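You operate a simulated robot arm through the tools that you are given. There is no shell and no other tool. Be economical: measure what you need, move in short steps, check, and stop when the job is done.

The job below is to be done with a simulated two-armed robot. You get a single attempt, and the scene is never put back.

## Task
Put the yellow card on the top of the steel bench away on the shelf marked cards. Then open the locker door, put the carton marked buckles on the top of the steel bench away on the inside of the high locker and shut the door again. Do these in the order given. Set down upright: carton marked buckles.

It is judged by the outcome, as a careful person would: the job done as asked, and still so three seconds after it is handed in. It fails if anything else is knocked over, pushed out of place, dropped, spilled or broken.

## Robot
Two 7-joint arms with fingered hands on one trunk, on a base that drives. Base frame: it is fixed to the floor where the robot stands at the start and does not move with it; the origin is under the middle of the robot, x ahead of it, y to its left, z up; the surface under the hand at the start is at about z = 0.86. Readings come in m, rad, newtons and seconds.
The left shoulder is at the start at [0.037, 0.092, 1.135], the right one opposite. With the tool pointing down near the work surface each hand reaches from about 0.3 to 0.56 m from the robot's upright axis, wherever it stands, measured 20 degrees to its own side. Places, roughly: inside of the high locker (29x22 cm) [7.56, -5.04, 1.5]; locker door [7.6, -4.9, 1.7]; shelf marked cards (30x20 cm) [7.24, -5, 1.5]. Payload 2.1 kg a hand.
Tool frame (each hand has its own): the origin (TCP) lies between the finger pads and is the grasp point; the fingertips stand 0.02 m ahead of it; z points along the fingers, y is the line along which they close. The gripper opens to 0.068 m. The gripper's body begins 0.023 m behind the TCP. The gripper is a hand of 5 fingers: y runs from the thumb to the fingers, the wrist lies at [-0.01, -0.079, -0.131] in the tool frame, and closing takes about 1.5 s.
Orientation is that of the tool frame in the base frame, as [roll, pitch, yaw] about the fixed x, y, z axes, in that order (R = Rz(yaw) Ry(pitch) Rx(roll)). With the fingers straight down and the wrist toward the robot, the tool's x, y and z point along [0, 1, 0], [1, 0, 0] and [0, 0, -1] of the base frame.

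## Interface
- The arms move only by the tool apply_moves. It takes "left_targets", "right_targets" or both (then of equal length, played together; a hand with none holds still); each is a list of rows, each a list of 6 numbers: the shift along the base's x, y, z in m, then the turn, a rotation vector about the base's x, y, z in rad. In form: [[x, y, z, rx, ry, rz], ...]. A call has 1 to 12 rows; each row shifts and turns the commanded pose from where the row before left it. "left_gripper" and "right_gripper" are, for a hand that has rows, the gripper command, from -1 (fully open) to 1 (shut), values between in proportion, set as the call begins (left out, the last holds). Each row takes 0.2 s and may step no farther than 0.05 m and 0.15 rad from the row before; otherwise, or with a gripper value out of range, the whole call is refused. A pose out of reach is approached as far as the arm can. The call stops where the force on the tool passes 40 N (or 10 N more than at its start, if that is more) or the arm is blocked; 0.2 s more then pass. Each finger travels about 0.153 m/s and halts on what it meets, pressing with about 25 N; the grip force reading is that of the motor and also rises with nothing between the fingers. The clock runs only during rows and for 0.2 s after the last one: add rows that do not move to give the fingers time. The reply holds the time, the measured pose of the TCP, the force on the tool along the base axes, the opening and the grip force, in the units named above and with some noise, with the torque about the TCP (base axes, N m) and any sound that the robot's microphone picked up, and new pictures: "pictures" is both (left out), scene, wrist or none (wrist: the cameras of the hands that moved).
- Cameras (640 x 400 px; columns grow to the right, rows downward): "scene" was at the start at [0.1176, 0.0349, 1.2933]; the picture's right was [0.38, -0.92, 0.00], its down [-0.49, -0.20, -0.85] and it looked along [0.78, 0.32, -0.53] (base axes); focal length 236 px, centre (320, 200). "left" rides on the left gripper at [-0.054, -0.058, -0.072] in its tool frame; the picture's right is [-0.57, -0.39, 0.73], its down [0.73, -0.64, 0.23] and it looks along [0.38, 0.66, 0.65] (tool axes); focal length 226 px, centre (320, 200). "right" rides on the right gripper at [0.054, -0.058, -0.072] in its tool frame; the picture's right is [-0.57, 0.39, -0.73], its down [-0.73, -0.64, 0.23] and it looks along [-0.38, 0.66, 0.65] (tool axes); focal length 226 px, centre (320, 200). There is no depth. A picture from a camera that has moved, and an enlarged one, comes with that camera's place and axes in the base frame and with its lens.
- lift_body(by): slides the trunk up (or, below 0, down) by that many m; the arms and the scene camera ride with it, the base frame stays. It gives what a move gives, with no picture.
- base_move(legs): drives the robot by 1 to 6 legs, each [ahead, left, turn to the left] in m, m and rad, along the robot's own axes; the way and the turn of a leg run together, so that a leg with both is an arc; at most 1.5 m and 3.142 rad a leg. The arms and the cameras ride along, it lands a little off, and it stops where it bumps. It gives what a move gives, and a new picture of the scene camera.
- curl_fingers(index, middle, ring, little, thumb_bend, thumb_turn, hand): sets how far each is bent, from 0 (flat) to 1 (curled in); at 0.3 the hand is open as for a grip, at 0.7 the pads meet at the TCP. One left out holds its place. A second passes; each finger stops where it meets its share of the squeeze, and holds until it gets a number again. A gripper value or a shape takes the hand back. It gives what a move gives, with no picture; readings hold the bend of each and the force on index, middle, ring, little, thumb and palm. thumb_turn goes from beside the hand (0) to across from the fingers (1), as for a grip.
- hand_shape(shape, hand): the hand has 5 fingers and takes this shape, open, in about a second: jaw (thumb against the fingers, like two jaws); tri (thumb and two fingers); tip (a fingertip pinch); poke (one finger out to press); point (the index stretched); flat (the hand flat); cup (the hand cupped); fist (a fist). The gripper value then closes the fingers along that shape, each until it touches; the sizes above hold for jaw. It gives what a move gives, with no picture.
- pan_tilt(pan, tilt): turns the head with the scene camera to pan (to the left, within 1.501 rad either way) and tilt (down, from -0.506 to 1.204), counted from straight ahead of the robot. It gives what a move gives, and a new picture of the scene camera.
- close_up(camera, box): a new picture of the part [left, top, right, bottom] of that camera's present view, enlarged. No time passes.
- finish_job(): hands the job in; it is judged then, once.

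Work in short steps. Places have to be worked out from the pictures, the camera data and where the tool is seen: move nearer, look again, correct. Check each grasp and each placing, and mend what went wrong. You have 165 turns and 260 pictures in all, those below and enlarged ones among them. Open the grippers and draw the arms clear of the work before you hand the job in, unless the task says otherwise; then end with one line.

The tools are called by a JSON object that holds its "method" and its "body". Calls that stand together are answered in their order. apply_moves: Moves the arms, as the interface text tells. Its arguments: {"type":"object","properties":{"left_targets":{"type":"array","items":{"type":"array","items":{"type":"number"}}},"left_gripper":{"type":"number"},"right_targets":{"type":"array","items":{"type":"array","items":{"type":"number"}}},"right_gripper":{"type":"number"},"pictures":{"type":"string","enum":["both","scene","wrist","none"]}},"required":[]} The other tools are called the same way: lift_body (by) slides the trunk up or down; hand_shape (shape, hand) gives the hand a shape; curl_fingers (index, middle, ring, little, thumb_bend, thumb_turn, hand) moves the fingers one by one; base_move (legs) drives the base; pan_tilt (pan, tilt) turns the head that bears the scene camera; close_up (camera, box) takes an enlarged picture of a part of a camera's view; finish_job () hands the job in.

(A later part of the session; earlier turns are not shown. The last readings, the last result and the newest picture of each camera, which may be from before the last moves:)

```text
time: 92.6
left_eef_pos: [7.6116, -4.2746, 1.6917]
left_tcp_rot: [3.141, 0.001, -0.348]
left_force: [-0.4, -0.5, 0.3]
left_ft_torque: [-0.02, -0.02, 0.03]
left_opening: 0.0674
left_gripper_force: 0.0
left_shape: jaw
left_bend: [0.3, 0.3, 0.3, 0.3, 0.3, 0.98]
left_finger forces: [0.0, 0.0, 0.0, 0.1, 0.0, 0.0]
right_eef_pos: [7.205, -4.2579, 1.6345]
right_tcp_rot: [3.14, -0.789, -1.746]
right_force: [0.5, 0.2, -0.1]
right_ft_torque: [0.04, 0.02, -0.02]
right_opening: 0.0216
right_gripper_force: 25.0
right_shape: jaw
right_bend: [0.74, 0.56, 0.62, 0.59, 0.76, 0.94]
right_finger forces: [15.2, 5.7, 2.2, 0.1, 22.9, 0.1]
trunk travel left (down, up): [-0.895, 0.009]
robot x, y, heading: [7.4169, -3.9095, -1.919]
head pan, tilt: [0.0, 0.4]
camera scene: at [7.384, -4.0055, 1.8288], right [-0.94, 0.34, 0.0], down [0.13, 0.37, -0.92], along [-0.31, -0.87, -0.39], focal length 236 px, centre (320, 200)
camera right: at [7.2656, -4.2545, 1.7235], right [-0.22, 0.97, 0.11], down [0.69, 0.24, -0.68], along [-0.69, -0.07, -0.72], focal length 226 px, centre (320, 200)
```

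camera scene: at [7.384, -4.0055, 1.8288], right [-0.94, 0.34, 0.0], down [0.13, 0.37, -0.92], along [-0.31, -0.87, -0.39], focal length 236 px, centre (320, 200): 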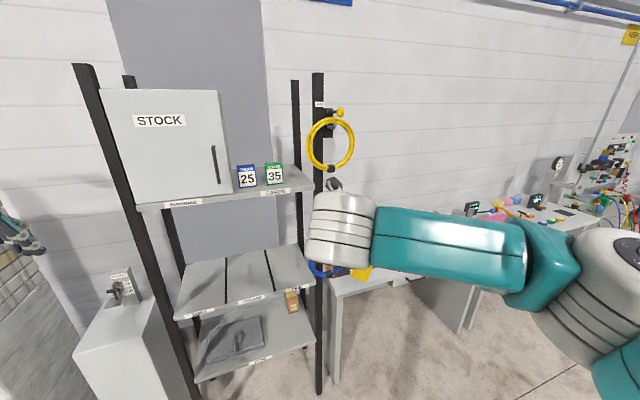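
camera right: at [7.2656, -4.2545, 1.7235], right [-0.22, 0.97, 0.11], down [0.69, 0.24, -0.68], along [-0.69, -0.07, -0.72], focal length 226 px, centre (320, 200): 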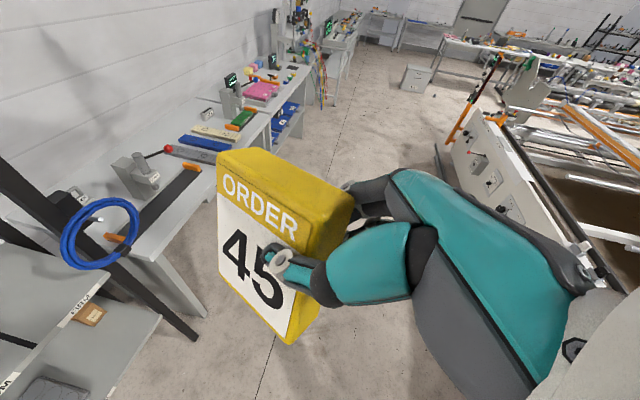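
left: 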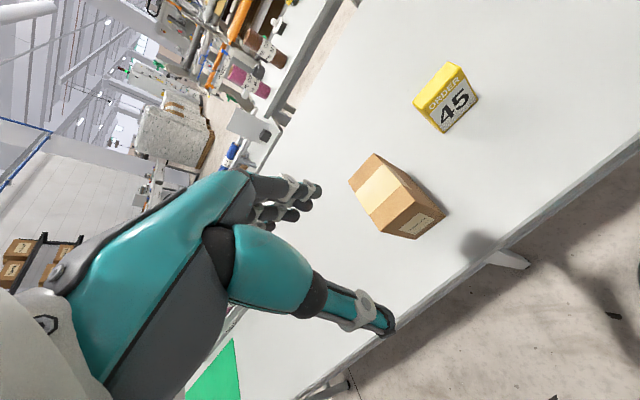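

In this pose the forearm would sweep the hose, so I'd better stand turned further right (~60°) so the forearm comes from the aisle side. I turn the base and turn the hand back accordingly.

{"method": "base_move", "body": {"legs": [[0, 0, -0.7]]}}

{"method": "apply_moves", "body": {"right_targets": [[0.0225, -0.033, 0, 0, 0, 0.1], [0.0225, -0.033, 0, 0, 0, 0.1], [0.0225, -0.033, 0, 0, 0, 0.1], [0.0225, -0.033, 0, 0, 0, 0.1], [0.0225, -0.033, 0, 0, 0, 0.1], [0.0225, -0.033, 0, 0, 0, 0.1], [0.0225, -0.033, 0, 0, 0, 0.1]], "pictures": "none"}}

{"method": "pan_tilt", "body": {"pan": 0.5, "tilt": 0.4}}

```text
time: 94.9
left_eef_pos: [7.322, -4.3132, 1.6928]
left_tcp_rot: [3.141, -0.001, -1.064]
left_force: [-0.3, 0.5, 0.4]
left_ft_torque: [0.02, -0.01, 0.0]
left_opening: 0.0676
left_gripper_force: 0.1
left_shape: jaw
left_bend: [0.3, 0.3, 0.3, 0.3, 0.3, 0.98]
left_finger forces: [0.0, 0.0, 0.0, 0.0, 0.0, 0.1]
right_eef_pos: [7.0281, -4.0321, 1.635]
right_tcp_rot: [-3.141, -0.785, -2.464]
right_force: [0.3, 0.8, -0.7]
right_ft_torque: [-0.01, -0.01, -0.01]
right_opening: 0.0217
right_gripper_force: 24.9
right_shape: jaw
right_bend: [0.74, 0.56, 0.62, 0.59, 0.76, 0.94]
right_finger forces: [15.2, 5.6, 2.3, 0.0, 22.9, 0.0]
trunk travel left (down, up): [-0.895, 0.009]
robot x, y, heading: [7.4154, -3.9085, -2.636]
head pan, tilt: [0.0, 0.4]
camera scene: at [7.3287, -3.9587, 1.8288], right [-0.48, 0.87, 0.0], down [0.34, 0.19, -0.92], along [-0.81, -0.45, -0.39], focal length 236 px, centre (320, 200)
```

scene: 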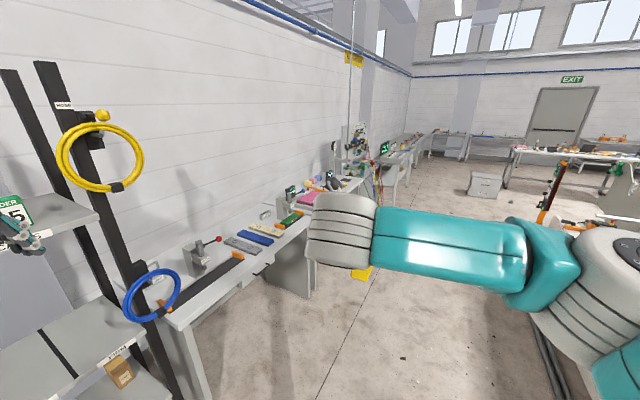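

```text
time: 96.5
left_eef_pos: [7.3215, -4.3134, 1.6919]
left_tcp_rot: [-3.141, -0.002, -1.066]
left_force: [0.4, -1.0, -0.5]
left_ft_torque: [-0.02, 0.0, 0.0]
left_opening: 0.0676
left_gripper_force: 0.0
left_shape: jaw
left_bend: [0.3, 0.3, 0.3, 0.3, 0.3, 0.98]
left_finger forces: [0.0, 0.1, 0.0, 0.0, 0.0, 0.0]
right_eef_pos: [7.1676, -4.2434, 1.6261]
right_tcp_rot: [-3.139, -0.786, -1.762]
right_force: [0.4, -0.3, 0.0]
right_ft_torque: [0.01, 0.0, 0.0]
right_opening: 0.0219
right_gripper_force: 25.0
right_shape: jaw
right_bend: [0.74, 0.56, 0.63, 0.59, 0.76, 0.93]
right_finger forces: [15.5, 5.5, 1.9, 0.0, 23.0, 0.0]
right hand out of reach, approached as far as the arm can: row 7
trunk travel left (down, up): [-0.895, 0.009]
robot x, y, heading: [7.4163, -3.9083, -2.631]
head pan, tilt: [0.0, 0.4]
```

```text
time: 97.4
left_eef_pos: [7.3235, -4.3127, 1.6915]
left_tcp_rot: [3.141, 0.0, -1.064]
left_force: [-0.6, 0.7, -0.8]
left_ft_torque: [-0.02, -0.02, -0.02]
left_opening: 0.0675
left_gripper_force: 0.0
left_shape: jaw
left_bend: [0.3, 0.3, 0.3, 0.3, 0.3, 0.98]
left_finger forces: [0.0, 0.0, 0.0, 0.2, 0.0, 0.0]
right_eef_pos: [7.1674, -4.2439, 1.6255]
right_tcp_rot: [3.14, -0.786, -1.763]
right_force: [0.7, -0.5, 0.0]
right_ft_torque: [0.04, -0.02, -0.01]
right_opening: 0.0215
right_gripper_force: 24.6
right_shape: jaw
right_bend: [0.74, 0.56, 0.63, 0.59, 0.76, 0.93]
right_finger forces: [15.6, 5.6, 2.1, 0.1, 23.0, 0.0]
trunk travel left (down, up): [-0.895, 0.009]
robot x, y, heading: [7.4172, -3.9095, -2.631]
head pan, tilt: [0.499, 0.4]
camera scene: at [7.36, -3.992, 1.8288], right [-0.84, 0.54, 0.0], down [0.21, 0.33, -0.92], along [-0.49, -0.78, -0.39], focal length 236 px, centre (320, 200)
```

scene: 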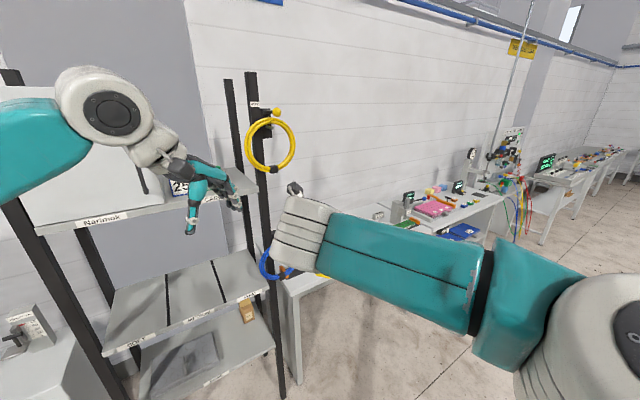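

Turning that far would push the left arm into the locker. I settle for ~25° right of straight, with the card hand centred and the left hand tucked back to the side.

{"method": "base_move", "body": {"legs": [[0, 0, 0.624]]}}

{"method": "apply_moves", "body": {"right_targets": [[-0.035, 0.0054, 0, 0, 0, -0.121], [-0.035, 0.0054, 0, 0, 0, -0.121], [-0.035, 0.0054, 0, 0, 0, -0.121], [-0.035, 0.0054, 0, 0, 0, -0.121], [-0.035, 0.0054, 0, 0, 0, -0.121]], "left_targets": [[0.026, 0.0224, -0.02, 0, 0, 0], [0.026, 0.0224, -0.02, 0, 0, 0], [0.026, 0.0224, -0.02, 0, 0, 0], [0.026, 0.0224, -0.02, 0, 0, 0], [0.026, 0.0224, -0.02, 0, 0, 0]], "pictures": "none"}}

{"method": "pan_tilt", "body": {"pan": 0.2, "tilt": 0.4}}

```text
time: 99.5
left_eef_pos: [7.58, -4.2902, 1.6919]
left_tcp_rot: [-3.141, 0.0, -0.432]
left_force: [-0.2, -0.2, -0.9]
left_ft_torque: [-0.02, 0.01, -0.01]
left_opening: 0.0674
left_gripper_force: 0.0
left_shape: jaw
left_bend: [0.3, 0.3, 0.3, 0.3, 0.3, 0.98]
left_finger forces: [0.0, 0.0, 0.0, 0.0, 0.0, 0.0]
right_eef_pos: [7.4141, -4.3256, 1.6263]
right_tcp_rot: [-3.137, -0.786, -1.13]
right_force: [0.3, -0.1, -1.1]
right_ft_torque: [0.01, -0.02, -0.02]
right_opening: 0.0215
right_gripper_force: 24.7
right_shape: jaw
right_bend: [0.74, 0.56, 0.63, 0.59, 0.76, 0.93]
right_finger forces: [15.5, 5.6, 2.0, 0.1, 23.0, 0.0]
trunk travel left (down, up): [-0.895, 0.009]
robot x, y, heading: [7.4173, -3.904, -2.005]
head pan, tilt: [0.499, 0.4]
camera scene: at [7.4211, -4.0106, 1.8288], right [-1.0, -0.07, 0.0], down [-0.03, 0.39, -0.92], along [0.06, -0.92, -0.39], focal length 236 px, centre (320, 200)
```

scene: 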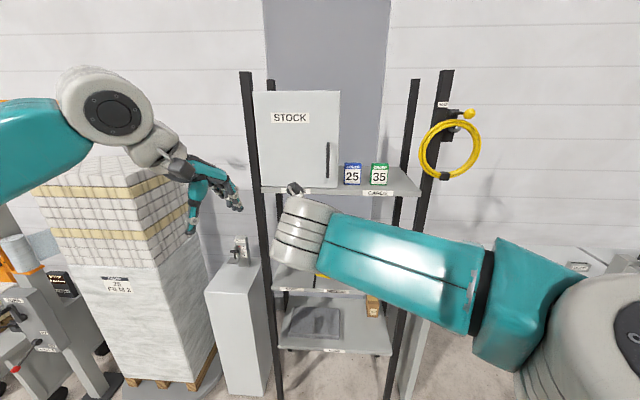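

```text
time: 100.7
left_eef_pos: [7.7097, -4.1721, 1.5952]
left_tcp_rot: [3.142, -0.001, -0.432]
left_force: [-0.8, -0.2, -1.2]
left_ft_torque: [0.02, 0.01, -0.02]
left_opening: 0.068
left_gripper_force: 0.1
left_shape: jaw
left_bend: [0.3, 0.3, 0.3, 0.3, 0.3, 0.98]
left_finger forces: [0.0, 0.1, 0.1, 0.0, 0.1, 0.0]
right_eef_pos: [7.2413, -4.2981, 1.6306]
right_tcp_rot: [3.142, -0.786, -1.737]
right_force: [0.5, 0.3, -0.9]
right_ft_torque: [0.01, 0.01, 0.0]
right_opening: 0.0214
right_gripper_force: 25.1
right_shape: jaw
right_bend: [0.74, 0.56, 0.63, 0.59, 0.76, 0.93]
right_finger forces: [15.7, 5.6, 1.9, 0.1, 23.1, 0.1]
trunk travel left (down, up): [-0.895, 0.009]
robot x, y, heading: [7.4168, -3.9077, -2.003]
head pan, tilt: [0.499, 0.4]
```

```text
time: 101.5
left_eef_pos: [7.7088, -4.1736, 1.596]
left_tcp_rot: [3.141, 0.0, -0.431]
left_force: [1.0, 0.2, -0.7]
left_ft_torque: [0.02, 0.02, 0.01]
left_opening: 0.068
left_gripper_force: 0.0
left_shape: jaw
left_bend: [0.3, 0.3, 0.3, 0.3, 0.3, 0.98]
left_finger forces: [0.0, 0.0, 0.1, 0.0, 0.0, 0.0]
right_eef_pos: [7.2414, -4.2997, 1.6295]
right_tcp_rot: [3.141, -0.784, -1.732]
right_force: [0.1, -0.3, -0.1]
right_ft_torque: [-0.01, -0.02, -0.03]
right_opening: 0.0214
right_gripper_force: 25.1
right_shape: jaw
right_bend: [0.74, 0.56, 0.63, 0.59, 0.76, 0.93]
right_finger forces: [15.6, 5.7, 1.8, 0.1, 23.0, 0.1]
trunk travel left (down, up): [-0.895, 0.009]
robot x, y, heading: [7.4132, -3.9089, -1.999]
head pan, tilt: [0.201, 0.4]
camera scene: at [7.3937, -4.0082, 1.8288], right [-0.97, 0.23, 0.0], down [0.09, 0.38, -0.92], along [-0.21, -0.9, -0.39], focal length 236 px, centre (320, 200)
```

scene: 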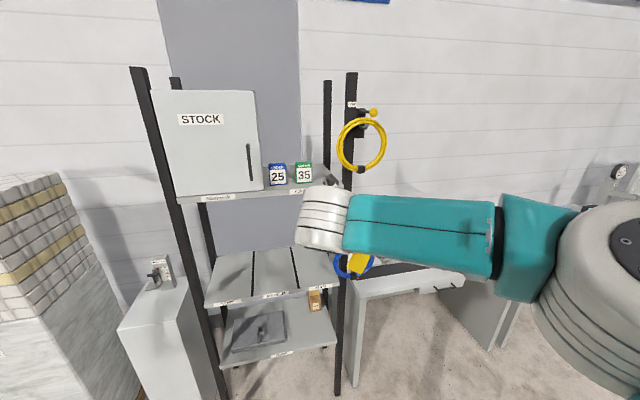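

The elbow sits only ~16 cm behind the hand, which is close to the hose. I extend the arm further from the body so the elbow trails farther back, and check.

{"method": "apply_moves", "body": {"right_targets": [[-0.016, -0.034, 0, 0, 0, 0], [-0.016, -0.034, 0, 0, 0, 0], [-0.016, -0.034, 0, 0, 0, 0]], "pictures": "both"}}

```text
time: 102.3
left_eef_pos: [7.7088, -4.1737, 1.5958]
left_tcp_rot: [-3.141, 0.0, -0.432]
left_force: [-1.0, 0.9, -0.2]
left_ft_torque: [-0.02, 0.01, 0.02]
left_opening: 0.0678
left_gripper_force: 0.1
left_shape: jaw
left_bend: [0.3, 0.3, 0.3, 0.3, 0.3, 0.98]
left_finger forces: [0.0, 0.0, 0.0, 0.0, 0.0, 0.0]
right_eef_pos: [7.1928, -4.3701, 1.6262]
right_tcp_rot: [-3.141, -0.781, -1.732]
right_force: [-0.6, 0.4, -1.6]
right_ft_torque: [-0.02, -0.02, -0.03]
right_opening: 0.0215
right_gripper_force: 25.1
right_shape: jaw
right_bend: [0.74, 0.56, 0.63, 0.59, 0.76, 0.92]
right_finger forces: [15.8, 5.8, 1.9, 0.1, 23.2, 0.0]
right hand out of reach, approached as far as the arm can: row 3
trunk travel left (down, up): [-0.895, 0.009]
robot x, y, heading: [7.4163, -3.9107, -2.003]
head pan, tilt: [0.201, 0.4]
camera scene: at [7.3915, -4.0079, 1.8288], right [-0.97, 0.23, 0.0], down [0.09, 0.38, -0.92], along [-0.21, -0.9, -0.39], focal length 236 px, centre (320, 200)
camera right: at [7.2514, -4.3653, 1.7156], right [-0.23, 0.97, 0.12], down [0.69, 0.25, -0.68], along [-0.69, -0.08, -0.72], focal length 226 px, centre (320, 200)
```

scene: 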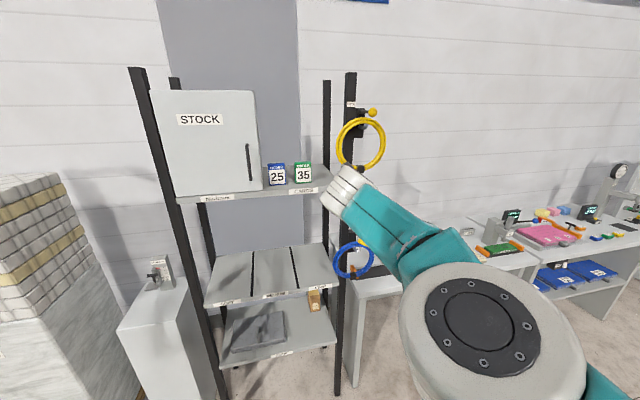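
right: 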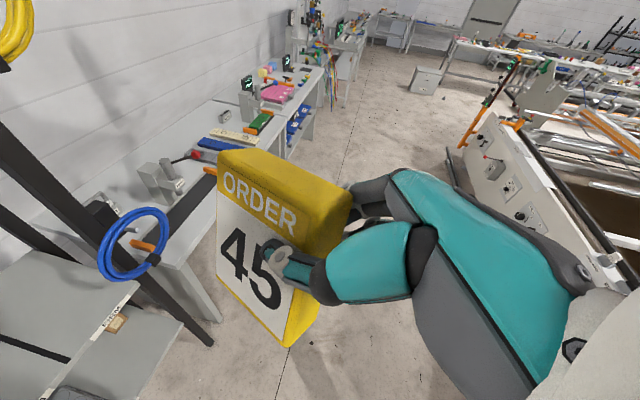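

Now the forearm trails back cleanly. I drive the base so the hand stops ~12 cm short of its spot, then check.

{"method": "base_move", "body": {"legs": [[0.39, 0.18, 0]]}}

{"method": "apply_moves", "body": {"right_targets": [[0, 0, 0, 0, 0, 0]], "pictures": "wrist"}}

```text
time: 105.0
left_eef_pos: [7.7117, -4.5995, 1.5958]
left_tcp_rot: [3.141, 0.0, -0.426]
left_force: [-0.1, 0.9, 1.0]
left_ft_torque: [0.03, 0.01, 0.0]
left_opening: 0.068
left_gripper_force: 0.1
left_shape: jaw
left_bend: [0.3, 0.3, 0.3, 0.3, 0.3, 0.98]
left_finger forces: [0.0, 0.0, 0.1, 0.1, 0.1, 0.0]
right_eef_pos: [7.1965, -4.7983, 1.6276]
right_tcp_rot: [-3.141, -0.787, -1.728]
right_force: [-0.8, 0.0, 0.3]
right_ft_torque: [0.01, 0.03, 0.02]
right_opening: 0.0215
right_gripper_force: 25.2
right_shape: jaw
right_bend: [0.74, 0.56, 0.63, 0.59, 0.76, 0.92]
right_finger forces: [15.7, 5.8, 1.9, 0.0, 23.2, 0.0]
trunk travel left (down, up): [-0.895, 0.009]
robot x, y, heading: [7.4142, -4.3388, -1.992]
head pan, tilt: [0.201, 0.4]
camera scene: at [7.3949, -4.4365, 1.8288], right [-0.98, 0.22, 0.0], down [0.09, 0.38, -0.92], along [-0.2, -0.9, -0.39], focal length 236 px, centre (320, 200)
```

scene: 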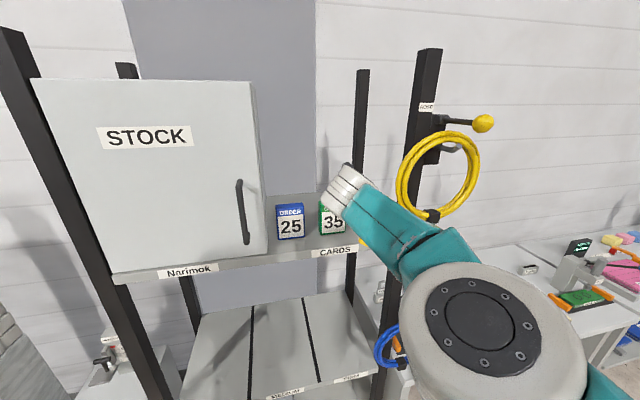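

```text
time: 105.4
left_eef_pos: [7.712, -4.5986, 1.5948]
left_tcp_rot: [3.141, 0.001, -0.423]
left_force: [-0.8, 0.8, -0.2]
left_ft_torque: [0.01, 0.01, 0.01]
left_opening: 0.0678
left_gripper_force: 0.1
left_shape: jaw
left_bend: [0.3, 0.3, 0.3, 0.3, 0.3, 0.98]
left_finger forces: [0.1, 0.0, 0.1, 0.0, 0.1, 0.0]
right_eef_pos: [7.198, -4.7971, 1.6283]
right_tcp_rot: [-3.141, -0.784, -1.728]
right_force: [0.6, -1.3, -0.5]
right_ft_torque: [0.0, -0.02, 0.03]
right_opening: 0.0213
right_gripper_force: 24.6
right_shape: jaw
right_bend: [0.74, 0.56, 0.63, 0.59, 0.76, 0.92]
right_finger forces: [15.8, 5.8, 1.8, 0.0, 23.1, 0.0]
trunk travel left (down, up): [-0.895, 0.009]
robot x, y, heading: [7.4197, -4.3386, -1.994]
head pan, tilt: [0.201, 0.4]
camera right: at [7.2566, -4.7938, 1.716], right [-0.24, 0.96, 0.11], down [0.69, 0.25, -0.68], along [-0.69, -0.08, -0.72], focal length 226 px, centre (320, 200)
```

right: 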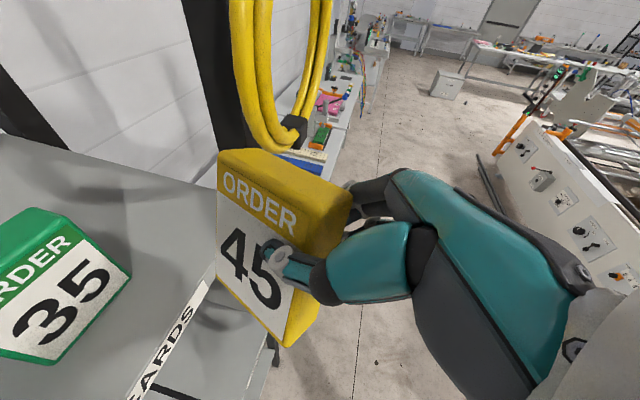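

Shelf z = 1.50 confirmed; green card's right edge is x≈7.20. The held card should go ~2.5 cm further right, so I first shift sideways and half-way in, then check.

{"method": "base_move", "body": {"legs": [[0.057, -0.002, 0]]}}

{"method": "apply_moves", "body": {"right_targets": [[0, 0, 0, 0, 0, 0]], "pictures": "wrist"}}

```text
time: 106.3
left_eef_pos: [7.6877, -4.6514, 1.5948]
left_tcp_rot: [-3.14, 0.0, -0.424]
left_force: [1.5, 0.1, 0.2]
left_ft_torque: [0.02, -0.02, 0.01]
left_opening: 0.0679
left_gripper_force: 0.0
left_shape: jaw
left_bend: [0.3, 0.3, 0.3, 0.3, 0.3, 0.98]
left_finger forces: [0.0, 0.1, 0.0, 0.1, 0.0, 0.1]
right_eef_pos: [7.1719, -4.8511, 1.6267]
right_tcp_rot: [-3.141, -0.784, -1.727]
right_force: [-1.0, -0.6, -0.2]
right_ft_torque: [0.04, -0.02, -0.02]
right_opening: 0.0214
right_gripper_force: 24.7
right_shape: jaw
right_bend: [0.74, 0.56, 0.63, 0.59, 0.76, 0.92]
right_finger forces: [15.7, 5.8, 1.9, 0.0, 23.1, 0.1]
trunk travel left (down, up): [-0.895, 0.009]
robot x, y, heading: [7.3928, -4.3899, -1.997]
head pan, tilt: [0.201, 0.4]
camera scene: at [7.3694, -4.4885, 1.8287], right [-0.98, 0.22, 0.0], down [0.09, 0.38, -0.92], along [-0.2, -0.9, -0.39], focal length 236 px, centre (320, 200)
```

scene: 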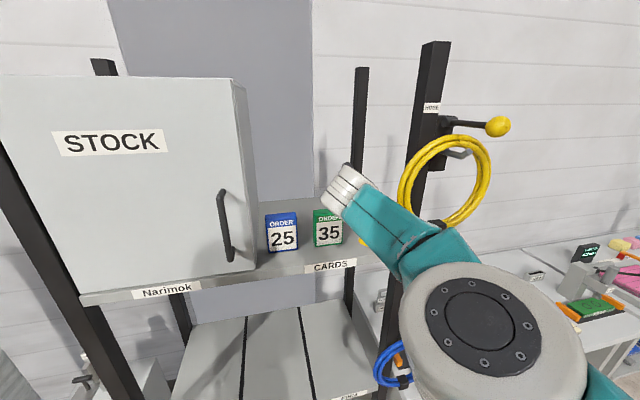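

```text
time: 106.7
left_eef_pos: [7.6882, -4.6483, 1.5949]
left_tcp_rot: [-3.141, 0.0, -0.424]
left_force: [0.3, -0.1, 0.0]
left_ft_torque: [-0.03, -0.04, -0.01]
left_opening: 0.0677
left_gripper_force: 0.1
left_shape: jaw
left_bend: [0.3, 0.3, 0.3, 0.3, 0.3, 0.98]
left_finger forces: [0.0, 0.0, 0.0, 0.0, 0.1, 0.1]
right_eef_pos: [7.1724, -4.8477, 1.6268]
right_tcp_rot: [-3.139, -0.783, -1.73]
right_force: [-0.7, -0.6, -0.8]
right_ft_torque: [0.01, 0.0, 0.04]
right_opening: 0.0215
right_gripper_force: 24.7
right_shape: jaw
right_bend: [0.74, 0.56, 0.63, 0.59, 0.76, 0.92]
right_finger forces: [15.7, 5.7, 2.0, 0.0, 23.1, 0.0]
trunk travel left (down, up): [-0.895, 0.009]
robot x, y, heading: [7.3942, -4.3878, -1.99]
head pan, tilt: [0.201, 0.4]
camera right: at [7.2323, -4.844, 1.7163], right [-0.24, 0.96, 0.11], down [0.69, 0.25, -0.68], along [-0.69, -0.08, -0.72], focal length 226 px, centre (320, 200)
```

right: 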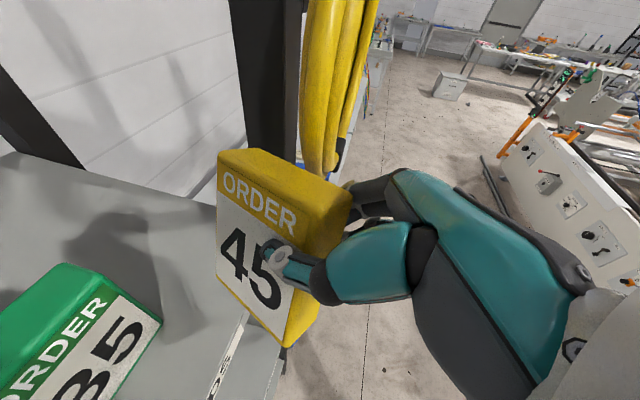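

Clear of the green card and the hose. I move straight in another 7 cm.

{"method": "base_move", "body": {"legs": [[0.066, 0.03, 0]]}}

{"method": "apply_moves", "body": {"right_targets": [[0, 0, -0.015, 0, 0, 0], [0, 0, -0.015, 0, 0, 0]], "pictures": "wrist"}}

```text
time: 107.7
left_eef_pos: [7.6879, -4.726, 1.5936]
left_tcp_rot: [-3.141, 0.003, -0.423]
left_force: [0.0, -0.6, -0.3]
left_ft_torque: [0.01, 0.01, -0.01]
left_opening: 0.0676
left_gripper_force: 0.0
left_shape: jaw
left_bend: [0.3, 0.3, 0.3, 0.3, 0.3, 0.98]
left_finger forces: [0.0, 0.1, 0.0, 0.0, 0.0, 0.1]
right_eef_pos: [7.1726, -4.926, 1.6272]
right_tcp_rot: [3.141, -0.785, -1.725]
right_force: [-0.5, 0.0, -0.7]
right_ft_torque: [-0.01, 0.0, 0.0]
right_opening: 0.0213
right_gripper_force: 25.0
right_shape: jaw
right_bend: [0.74, 0.56, 0.63, 0.59, 0.76, 0.92]
right_finger forces: [15.7, 5.6, 1.9, 0.1, 23.2, 0.0]
trunk travel left (down, up): [-0.895, 0.009]
robot x, y, heading: [7.3953, -4.4632, -1.996]
head pan, tilt: [0.201, 0.4]
camera scene: at [7.3702, -4.563, 1.8287], right [-0.98, 0.22, 0.0], down [0.09, 0.38, -0.92], along [-0.2, -0.9, -0.39], focal length 236 px, centre (320, 200)
```

scene: 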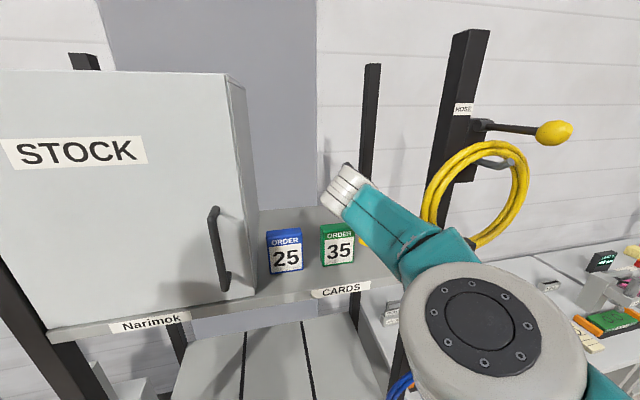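

```text
time: 108.3
left_eef_pos: [7.6877, -4.7241, 1.594]
left_tcp_rot: [-3.141, 0.0, -0.421]
left_force: [0.2, 0.6, 0.6]
left_ft_torque: [0.0, 0.01, 0.04]
left_opening: 0.068
left_gripper_force: 0.0
left_shape: jaw
left_bend: [0.3, 0.3, 0.3, 0.3, 0.3, 0.98]
left_finger forces: [0.1, 0.1, 0.1, 0.0, 0.0, 0.0]
right_eef_pos: [7.1721, -4.9242, 1.5975]
right_tcp_rot: [3.141, -0.785, -1.726]
right_force: [0.7, 0.4, -0.5]
right_ft_torque: [0.02, 0.0, -0.01]
right_opening: 0.0213
right_gripper_force: 25.3
right_shape: jaw
right_bend: [0.74, 0.56, 0.63, 0.59, 0.76, 0.92]
right_finger forces: [15.6, 5.7, 2.0, 0.0, 23.1, 0.1]
trunk travel left (down, up): [-0.895, 0.009]
robot x, y, heading: [7.3902, -4.462, -1.992]
head pan, tilt: [0.201, 0.4]
camera right: at [7.2316, -4.9204, 1.6859], right [-0.24, 0.96, 0.11], down [0.69, 0.25, -0.68], along [-0.69, -0.08, -0.72], focal length 226 px, centre (320, 200)
```

right: 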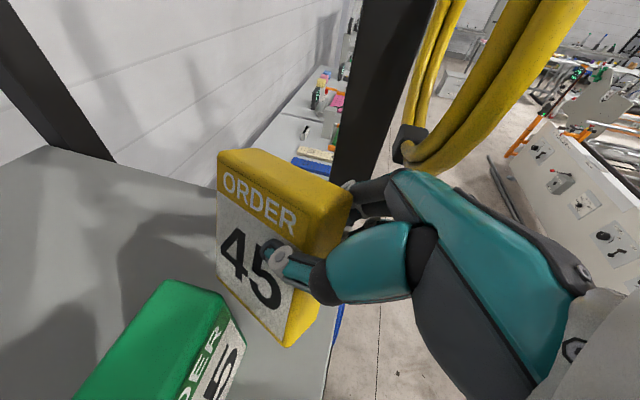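

By vanishing-point check the card has swung in the grip: its bottom leans ~25° toward +x. I tilt the hand the other way to stand it upright before setting down.

{"method": "apply_moves", "body": {"right_targets": [[0, 0, 0.004, 0.043, 0.101, 0], [0, 0, 0.004, 0.043, 0.101, 0], [0, 0, 0.004, 0.043, 0.101, 0], [0, 0, 0.004, 0.043, 0.101, 0]], "pictures": "wrist"}}

{"method": "close_up", "body": {"camera": "right", "box": [100, 100, 420, 400]}}

```text
time: 109.3
left_eef_pos: [7.6871, -4.7241, 1.5939]
left_tcp_rot: [-3.141, 0.001, -0.422]
left_force: [0.0, 0.7, 0.9]
left_ft_torque: [0.01, 0.0, 0.02]
left_opening: 0.0679
left_gripper_force: 0.1
left_shape: jaw
left_bend: [0.3, 0.3, 0.3, 0.3, 0.3, 0.98]
left_finger forces: [0.0, 0.0, 0.1, 0.1, 0.0, 0.0]
right_eef_pos: [7.1402, -4.9145, 1.6122]
right_tcp_rot: [2.615, -0.604, -1.382]
right_force: [-0.2, -0.6, -0.1]
right_ft_torque: [0.02, -0.02, 0.03]
right_opening: 0.0213
right_gripper_force: 24.4
right_shape: jaw
right_bend: [0.74, 0.56, 0.63, 0.59, 0.76, 0.92]
right_finger forces: [15.6, 5.6, 1.8, 0.1, 23.2, 0.1]
right hand out of reach, approached as far as the arm can: row 2, 3
trunk travel left (down, up): [-0.895, 0.009]
robot x, y, heading: [7.392, -4.4639, -1.997]
head pan, tilt: [0.201, 0.4]
camera right: at [7.231, -4.9238, 1.6707], right [-0.14, 0.92, 0.36], down [0.37, 0.39, -0.84], along [-0.92, 0.01, -0.4], focal length 226 px, centre (320, 200)
```

right: 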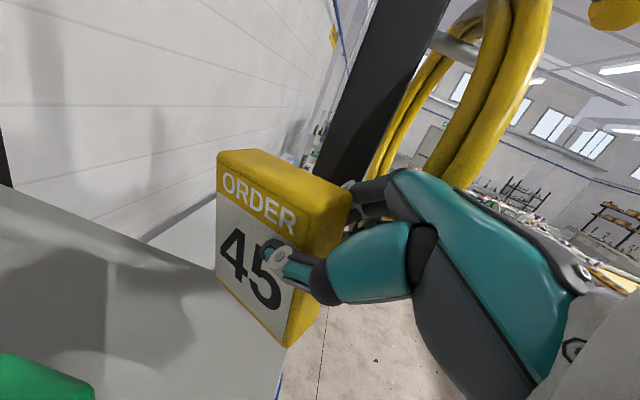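

```text
1.33 times, centred on (260, 250) of right
camera zoom: at [7.231, -4.9238, 1.6707], right [-0.14, 0.92, 0.36], down [0.37, 0.39, -0.84], along [-0.92, 0.01, -0.4], focal length 301 px, centre (400, 133)
```

zoom: 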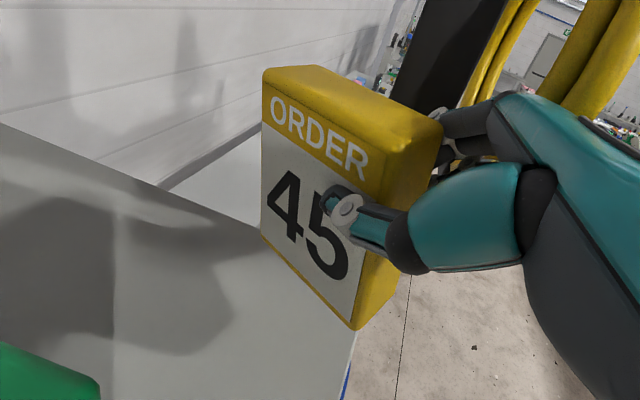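

The card now computes as upright within a few degrees, but it sits near the shelf's front/right edge and close to the hose. I shift 2.5 cm left and 2 cm deeper with the base.

{"method": "base_move", "body": {"legs": [[0.008, 0.031, 0]]}}

{"method": "apply_moves", "body": {"right_targets": [[0, 0, -0.01, 0, 0, 0], [0, 0, -0.01, 0, 0, 0]], "pictures": "wrist"}}

```text
time: 110.2
left_eef_pos: [7.7121, -4.7452, 1.5951]
left_tcp_rot: [-3.141, 0.001, -0.422]
left_force: [1.4, 0.5, -0.1]
left_ft_torque: [0.0, -0.04, 0.0]
left_opening: 0.0682
left_gripper_force: 0.1
left_shape: jaw
left_bend: [0.3, 0.3, 0.3, 0.3, 0.3, 0.98]
left_finger forces: [0.0, 0.0, 0.0, 0.0, 0.0, 0.0]
right_eef_pos: [7.1662, -4.9365, 1.6121]
right_tcp_rot: [2.617, -0.603, -1.383]
right_force: [0.6, -0.4, -1.1]
right_ft_torque: [-0.02, 0.0, 0.0]
right_opening: 0.0211
right_gripper_force: 25.8
right_shape: jaw
right_bend: [0.74, 0.56, 0.63, 0.59, 0.76, 0.92]
right_finger forces: [15.6, 5.5, 1.8, 0.0, 23.1, 0.0]
trunk travel left (down, up): [-0.895, 0.009]
robot x, y, heading: [7.4156, -4.4851, -1.994]
head pan, tilt: [0.201, 0.4]
camera scene: at [7.3955, -4.582, 1.8288], right [-0.98, 0.22, 0.0], down [0.09, 0.38, -0.92], along [-0.2, -0.9, -0.39], focal length 236 px, centre (320, 200)
```

scene: 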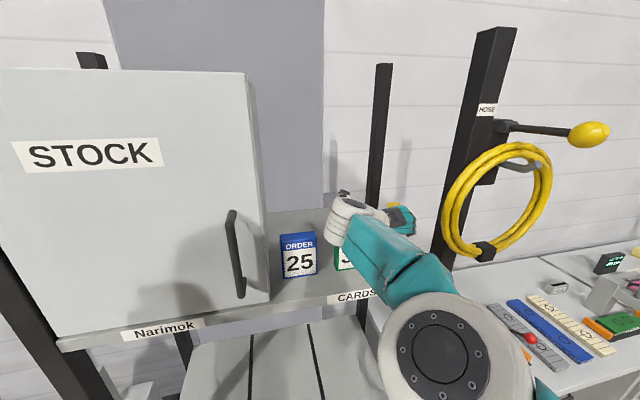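

```text
time: 110.8
left_eef_pos: [7.7145, -4.7454, 1.595]
left_tcp_rot: [-3.141, 0.002, -0.423]
left_force: [-0.3, 0.1, -0.2]
left_ft_torque: [-0.01, 0.0, -0.05]
left_opening: 0.0678
left_gripper_force: 0.0
left_shape: jaw
left_bend: [0.3, 0.3, 0.3, 0.3, 0.3, 0.98]
left_finger forces: [0.0, 0.0, 0.1, 0.1, 0.1, 0.0]
right_eef_pos: [7.1687, -4.9363, 1.5917]
right_tcp_rot: [2.616, -0.601, -1.384]
right_force: [0.3, -1.0, 0.7]
right_ft_torque: [0.0, -0.01, -0.03]
right_opening: 0.0214
right_gripper_force: 24.8
right_shape: jaw
right_bend: [0.74, 0.56, 0.63, 0.59, 0.76, 0.92]
right_finger forces: [15.7, 5.7, 1.8, 0.1, 23.1, 0.0]
trunk travel left (down, up): [-0.895, 0.009]
robot x, y, heading: [7.4178, -4.4844, -1.993]
head pan, tilt: [0.201, 0.4]
camera right: at [7.2581, -4.9446, 1.6499], right [-0.14, 0.92, 0.36], down [0.37, 0.39, -0.84], along [-0.92, 0.01, -0.4], focal length 226 px, centre (320, 200)
```

right: 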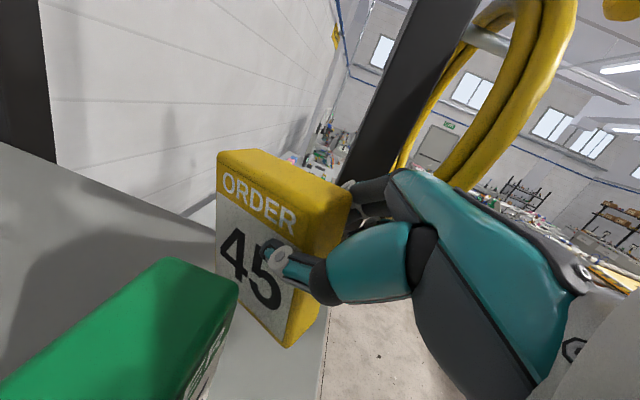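

Clear. I lower in small steps, watching the force.

{"method": "apply_moves", "body": {"right_targets": [[0, 0, -0.006, 0, 0, 0], [0, 0, -0.006, 0, 0, 0]], "pictures": "none"}}

{"method": "apply_moves", "body": {"right_targets": [[0, 0, -0.006, 0, 0, 0]], "pictures": "wrist"}}

```text
time: 111.4
left_eef_pos: [7.7125, -4.7441, 1.5945]
left_tcp_rot: [-3.14, -0.001, -0.422]
left_force: [-0.7, 0.6, -1.2]
left_ft_torque: [0.0, 0.01, 0.01]
left_opening: 0.068
left_gripper_force: 0.1
left_shape: jaw
left_bend: [0.3, 0.3, 0.3, 0.3, 0.3, 0.98]
left_finger forces: [0.1, 0.0, 0.1, 0.0, 0.0, 0.0]
right_eef_pos: [7.1682, -4.9358, 1.5811]
right_tcp_rot: [2.617, -0.604, -1.384]
right_force: [-0.7, 0.5, 0.1]
right_ft_torque: [0.02, 0.02, 0.02]
right_opening: 0.0215
right_gripper_force: 25.0
right_shape: jaw
right_bend: [0.74, 0.56, 0.63, 0.59, 0.76, 0.92]
right_finger forces: [15.7, 5.6, 1.9, 0.0, 23.1, 0.0]
trunk travel left (down, up): [-0.895, 0.009]
robot x, y, heading: [7.4152, -4.4788, -1.988]
head pan, tilt: [0.201, 0.4]
```

```text
time: 111.8
left_eef_pos: [7.7139, -4.744, 1.5958]
left_tcp_rot: [-3.14, 0.001, -0.422]
left_force: [-0.7, -0.5, -0.2]
left_ft_torque: [-0.04, 0.0, 0.03]
left_opening: 0.0679
left_gripper_force: 0.1
left_shape: jaw
left_bend: [0.3, 0.3, 0.3, 0.3, 0.3, 0.98]
left_finger forces: [0.0, 0.0, 0.0, 0.0, 0.1, 0.0]
right_eef_pos: [7.1681, -4.9343, 1.5748]
right_tcp_rot: [2.616, -0.602, -1.384]
right_force: [0.3, -0.3, -1.4]
right_ft_torque: [0.02, 0.01, -0.03]
right_opening: 0.0213
right_gripper_force: 24.9
right_shape: jaw
right_bend: [0.74, 0.56, 0.63, 0.59, 0.76, 0.92]
right_finger forces: [15.6, 5.5, 1.9, 0.0, 23.1, 0.0]
trunk travel left (down, up): [-0.895, 0.009]
robot x, y, heading: [7.4201, -4.4844, -1.995]
head pan, tilt: [0.201, 0.4]
camera right: at [7.258, -4.9436, 1.6331], right [-0.14, 0.92, 0.36], down [0.37, 0.39, -0.84], along [-0.92, 0.01, -0.4], focal length 226 px, centre (320, 200)
```

right: 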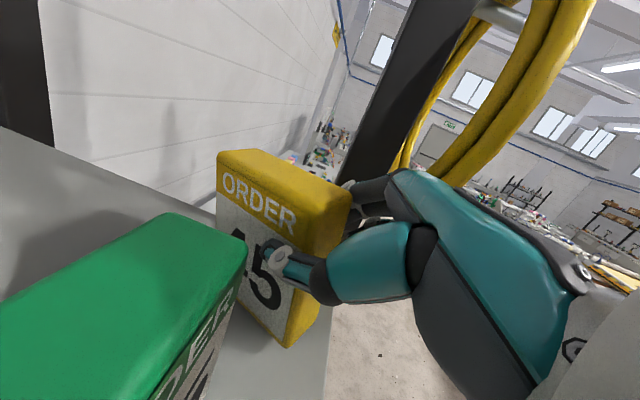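

No contact yet. I continue in 4 mm steps.

{"method": "apply_moves", "body": {"right_targets": [[0, 0, -0.004, 0, 0, 0]], "pictures": "none"}}

{"method": "apply_moves", "body": {"right_targets": [[0, 0, -0.004, 0, 0, 0]], "pictures": "wrist"}}

```text
time: 112.2
left_eef_pos: [7.7128, -4.7433, 1.5953]
left_tcp_rot: [3.141, 0.0, -0.423]
left_force: [0.7, 0.1, -0.6]
left_ft_torque: [-0.01, 0.05, 0.0]
left_opening: 0.0679
left_gripper_force: 0.1
left_shape: jaw
left_bend: [0.3, 0.3, 0.3, 0.3, 0.3, 0.98]
left_finger forces: [0.0, 0.1, 0.0, 0.0, 0.0, 0.1]
right_eef_pos: [7.1667, -4.9333, 1.5723]
right_tcp_rot: [2.616, -0.603, -1.387]
right_force: [0.3, 0.4, 0.1]
right_ft_torque: [0.03, 0.04, 0.01]
right_opening: 0.0213
right_gripper_force: 25.2
right_shape: jaw
right_bend: [0.74, 0.56, 0.63, 0.59, 0.77, 0.92]
right_finger forces: [16.2, 5.4, 1.5, 0.0, 23.1, 0.0]
trunk travel left (down, up): [-0.895, 0.009]
robot x, y, heading: [7.4176, -4.4815, -1.99]
head pan, tilt: [0.201, 0.4]
```

```text
time: 112.6
left_eef_pos: [7.7123, -4.7442, 1.596]
left_tcp_rot: [-3.14, 0.001, -0.424]
left_force: [0.3, 0.0, 0.6]
left_ft_torque: [0.01, 0.0, 0.0]
left_opening: 0.0679
left_gripper_force: 0.1
left_shape: jaw
left_bend: [0.3, 0.3, 0.3, 0.3, 0.3, 0.98]
left_finger forces: [0.0, 0.1, 0.0, 0.0, 0.0, 0.0]
right_eef_pos: [7.1679, -4.933, 1.5685]
right_tcp_rot: [2.615, -0.603, -1.384]
right_force: [0.2, 0.2, 1.6]
right_ft_torque: [-0.08, 0.03, 0.01]
right_opening: 0.0214
right_gripper_force: 25.0
right_shape: jaw
right_bend: [0.74, 0.56, 0.63, 0.59, 0.77, 0.92]
right_finger forces: [16.5, 5.5, 1.2, 0.0, 23.1, 0.0]
trunk travel left (down, up): [-0.895, 0.009]
robot x, y, heading: [7.4187, -4.48, -1.995]
head pan, tilt: [0.201, 0.4]
camera right: at [7.2572, -4.9427, 1.6253], right [-0.14, 0.92, 0.36], down [0.37, 0.38, -0.84], along [-0.92, 0.01, -0.4], focal length 226 px, centre (320, 200)
```

right: 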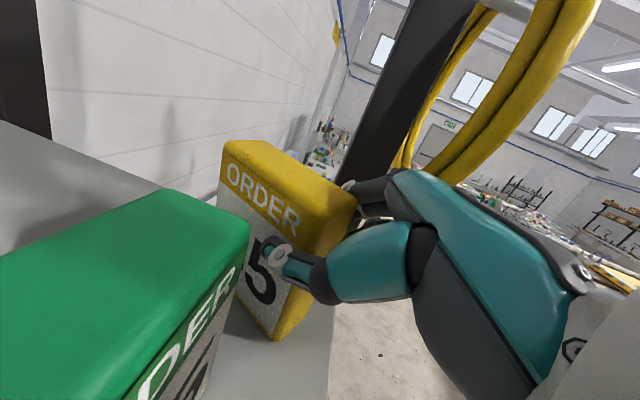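

Contact has begun (the card shifted slightly in the grip). I press another few mm so it settles flat.

{"method": "apply_moves", "body": {"right_targets": [[0, 0, -0.004, 0, 0, 0]], "pictures": "wrist"}}

```text
time: 113.0
left_eef_pos: [7.7129, -4.7433, 1.5945]
left_tcp_rot: [3.141, 0.0, -0.422]
left_force: [-0.2, -0.1, -0.7]
left_ft_torque: [-0.02, -0.02, 0.0]
left_opening: 0.0677
left_gripper_force: 0.0
left_shape: jaw
left_bend: [0.3, 0.3, 0.3, 0.3, 0.3, 0.98]
left_finger forces: [0.0, 0.0, 0.1, 0.0, 0.0, 0.0]
right_eef_pos: [7.1665, -4.9318, 1.5638]
right_tcp_rot: [2.614, -0.605, -1.385]
right_force: [-2.4, 1.2, 10.8]
right_ft_torque: [-0.1, 0.04, 0.02]
right_opening: 0.0214
right_gripper_force: 24.9
right_shape: jaw
right_bend: [0.74, 0.56, 0.64, 0.59, 0.78, 0.9]
right_finger forces: [19.7, 5.9, 1.0, 0.0, 23.3, 0.0]
right hand out of reach, approached as far as the arm can: row 1
trunk travel left (down, up): [-0.895, 0.009]
robot x, y, heading: [7.4135, -4.4778, -1.995]
head pan, tilt: [0.201, 0.4]
camera right: at [7.2566, -4.9405, 1.622], right [-0.14, 0.92, 0.36], down [0.37, 0.38, -0.85], along [-0.92, 0.01, -0.4], focal length 226 px, centre (320, 200)
```

right: 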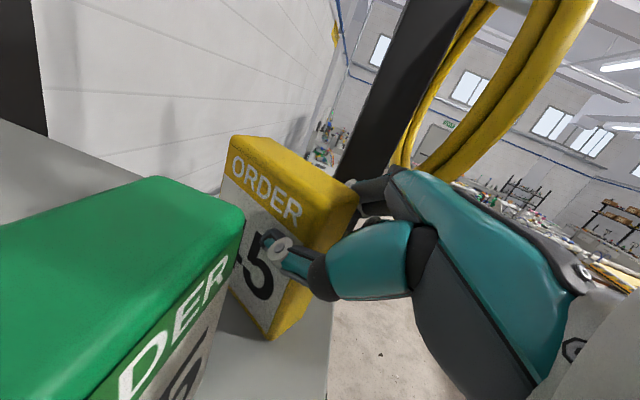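

10 N contact. I ease the fingers open to just release (opening ≈ 28 mm) and look.

{"method": "apply_moves", "body": {"right_targets": [[0, 0, 0.002, 0, 0, 0], [0, 0, 0, 0, 0, 0], [0, 0, 0, 0, 0, 0]], "right_gripper": 0.15, "pictures": "wrist"}}

```text
time: 113.8
left_eef_pos: [7.7139, -4.7444, 1.5942]
left_tcp_rot: [3.141, 0.0, -0.422]
left_force: [-0.4, -0.2, -0.3]
left_ft_torque: [-0.01, 0.02, -0.04]
left_opening: 0.0681
left_gripper_force: 0.0
left_shape: jaw
left_bend: [0.3, 0.3, 0.3, 0.3, 0.3, 0.98]
left_finger forces: [0.0, 0.0, 0.0, 0.0, 0.1, 0.0]
right_eef_pos: [7.1679, -4.9342, 1.5641]
right_tcp_rot: [2.617, -0.602, -1.386]
right_force: [0.4, -0.3, 1.7]
right_ft_torque: [-0.05, -0.01, -0.01]
right_opening: 0.0306
right_gripper_force: 0.0
right_shape: jaw
right_bend: [0.74, 0.48, 0.45, 0.43, 0.72, 0.99]
right_finger forces: [1.6, 0.0, 0.0, 0.0, 1.8, 0.1]
trunk travel left (down, up): [-0.895, 0.009]
robot x, y, heading: [7.4165, -4.4829, -1.992]
head pan, tilt: [0.201, 0.4]
camera right: at [7.2577, -4.9422, 1.6223], right [-0.14, 0.92, 0.36], down [0.37, 0.39, -0.84], along [-0.92, 0.01, -0.4], focal length 226 px, centre (320, 200)
```

right: 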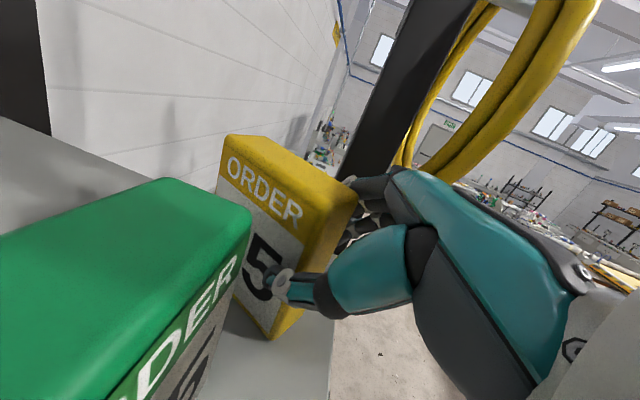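

Nearly free; I open a little more.

{"method": "apply_moves", "body": {"right_targets": [[0, 0, 0, 0, 0, 0], [0, 0, 0, 0, 0, 0], [0, 0, 0, 0, 0, 0]], "right_gripper": -0.25, "pictures": "wrist"}}

```text
time: 114.6
left_eef_pos: [7.7118, -4.7451, 1.5955]
left_tcp_rot: [3.141, -0.001, -0.424]
left_force: [0.7, 1.0, 0.4]
left_ft_torque: [0.01, -0.05, 0.05]
left_opening: 0.0683
left_gripper_force: 0.0
left_shape: jaw
left_bend: [0.3, 0.3, 0.3, 0.3, 0.3, 0.98]
left_finger forces: [0.1, 0.0, 0.0, 0.1, 0.0, 0.0]
right_eef_pos: [7.1679, -4.9331, 1.565]
right_tcp_rot: [2.616, -0.604, -1.385]
right_force: [-0.6, 0.4, 0.8]
right_ft_torque: [-0.01, 0.03, 0.0]
right_opening: 0.0422
right_gripper_force: 0.1
right_shape: jaw
right_bend: [0.28, 0.4, 0.37, 0.38, 0.65, 1.0]
right_finger forces: [0.2, 0.0, 0.1, 0.0, 0.0, 0.0]
trunk travel left (down, up): [-0.895, 0.009]
robot x, y, heading: [7.4187, -4.4837, -1.993]
head pan, tilt: [0.201, 0.4]
camera right: at [7.2572, -4.9421, 1.6224], right [-0.14, 0.92, 0.36], down [0.37, 0.38, -0.84], along [-0.92, 0.01, -0.4], focal length 226 px, centre (320, 200)
```

right: 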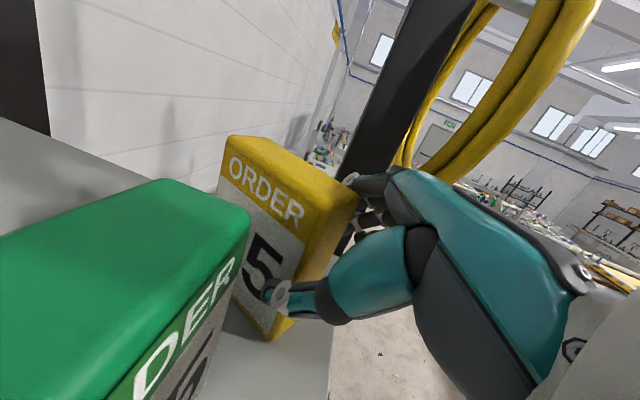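

The card stands free. I withdraw back along the finger axis in small steps and check.

{"method": "apply_moves", "body": {"right_targets": [[0.004, 0.006, 0.007, 0, 0, 0], [0.008, 0.0115, 0.0142, 0, 0, 0], [0.008, 0.0115, 0.0142, 0, 0, 0]], "right_gripper": -0.4, "pictures": "wrist"}}

```text
time: 115.4
left_eef_pos: [7.7126, -4.7447, 1.5953]
left_tcp_rot: [3.141, 0.0, -0.423]
left_force: [0.1, -0.2, 0.8]
left_ft_torque: [-0.02, -0.02, -0.01]
left_opening: 0.0678
left_gripper_force: 0.1
left_shape: jaw
left_bend: [0.3, 0.3, 0.3, 0.3, 0.3, 0.98]
left_finger forces: [0.1, 0.0, 0.1, 0.0, 0.1, 0.1]
right_eef_pos: [7.1675, -4.9326, 1.5647]
right_tcp_rot: [2.617, -0.603, -1.386]
right_force: [0.4, -0.6, -0.5]
right_ft_torque: [0.0, -0.02, 0.0]
right_opening: 0.0475
right_gripper_force: 0.1
right_shape: jaw
right_bend: [0.27, 0.37, 0.34, 0.35, 0.6, 1.0]
right_finger forces: [0.1, 0.0, 0.1, 0.0, 0.0, 0.0]
right hand out of reach, approached as far as the arm can: row 1, 2, 3
trunk travel left (down, up): [-0.895, 0.009]
robot x, y, heading: [7.4157, -4.4819, -1.995]
head pan, tilt: [0.201, 0.4]
camera right: at [7.2573, -4.9421, 1.6224], right [-0.14, 0.92, 0.36], down [0.37, 0.39, -0.84], along [-0.92, 0.01, -0.4], focal length 226 px, centre (320, 200)
```

right: 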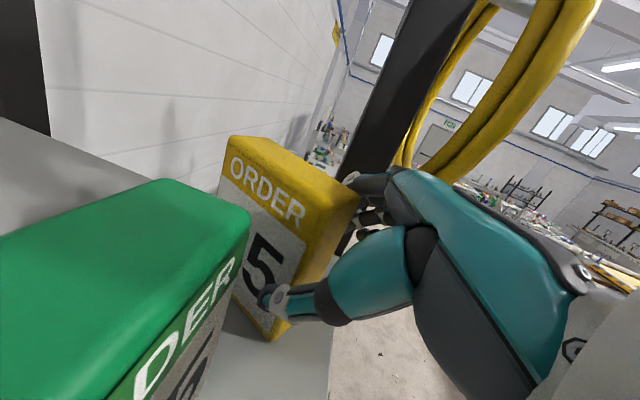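

The command is stuck outside the arm's reach, so I withdraw with the base instead: straight back is parallel to the card's faces.

{"method": "base_move", "body": {"legs": [[-0.08, -0.003, 0]]}}

{"method": "close_up", "body": {"camera": "right", "box": [0, 0, 640, 400]}}

```text
time: 116.5
left_eef_pos: [7.7424, -4.6692, 1.5955]
left_tcp_rot: [-3.141, -0.001, -0.427]
left_force: [-0.3, -0.2, 0.0]
left_ft_torque: [-0.02, 0.0, 0.02]
left_opening: 0.0678
left_gripper_force: 0.0
left_shape: jaw
left_bend: [0.3, 0.3, 0.3, 0.3, 0.3, 0.98]
left_finger forces: [0.0, 0.0, 0.0, 0.0, 0.1, 0.0]
right_eef_pos: [7.1955, -4.8567, 1.5647]
right_tcp_rot: [2.618, -0.603, -1.391]
right_force: [-0.9, -0.1, -0.1]
right_ft_torque: [0.0, 0.0, 0.01]
right_opening: 0.0473
right_gripper_force: 0.1
right_shape: jaw
right_bend: [0.27, 0.37, 0.34, 0.35, 0.6, 1.0]
right_finger forces: [0.1, 0.1, 0.1, 0.0, 0.1, 0.0]
trunk travel left (down, up): [-0.895, 0.009]
robot x, y, heading: [7.4498, -4.4063, -1.994]
head pan, tilt: [0.201, 0.4]
camera scene: at [7.4262, -4.505, 1.8289], right [-0.97, 0.22, 0.0], down [0.09, 0.38, -0.92], along [-0.21, -0.9, -0.39], focal length 236 px, centre (320, 200)
```

scene: 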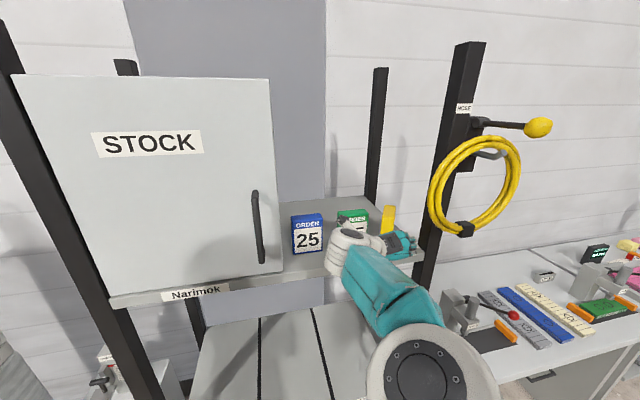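

```text
1.00 times, centred on (320, 200) of right (not enlarged: the box is as wide or as high as the picture)
camera zoom: at [7.2869, -4.8654, 1.6229], right [-0.14, 0.92, 0.36], down [0.38, 0.38, -0.84], along [-0.92, 0.02, -0.4], focal length 226 px, centre (320, 200)
```

zoom: 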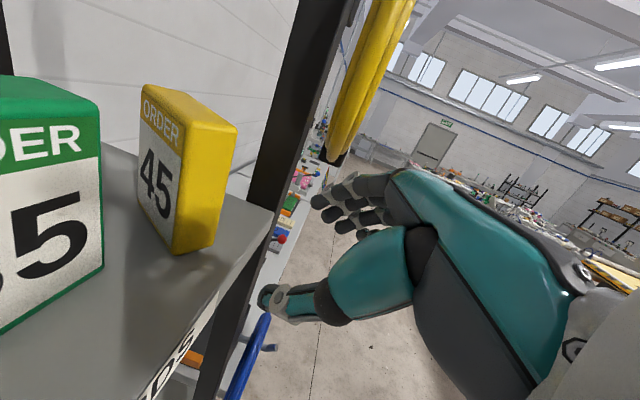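

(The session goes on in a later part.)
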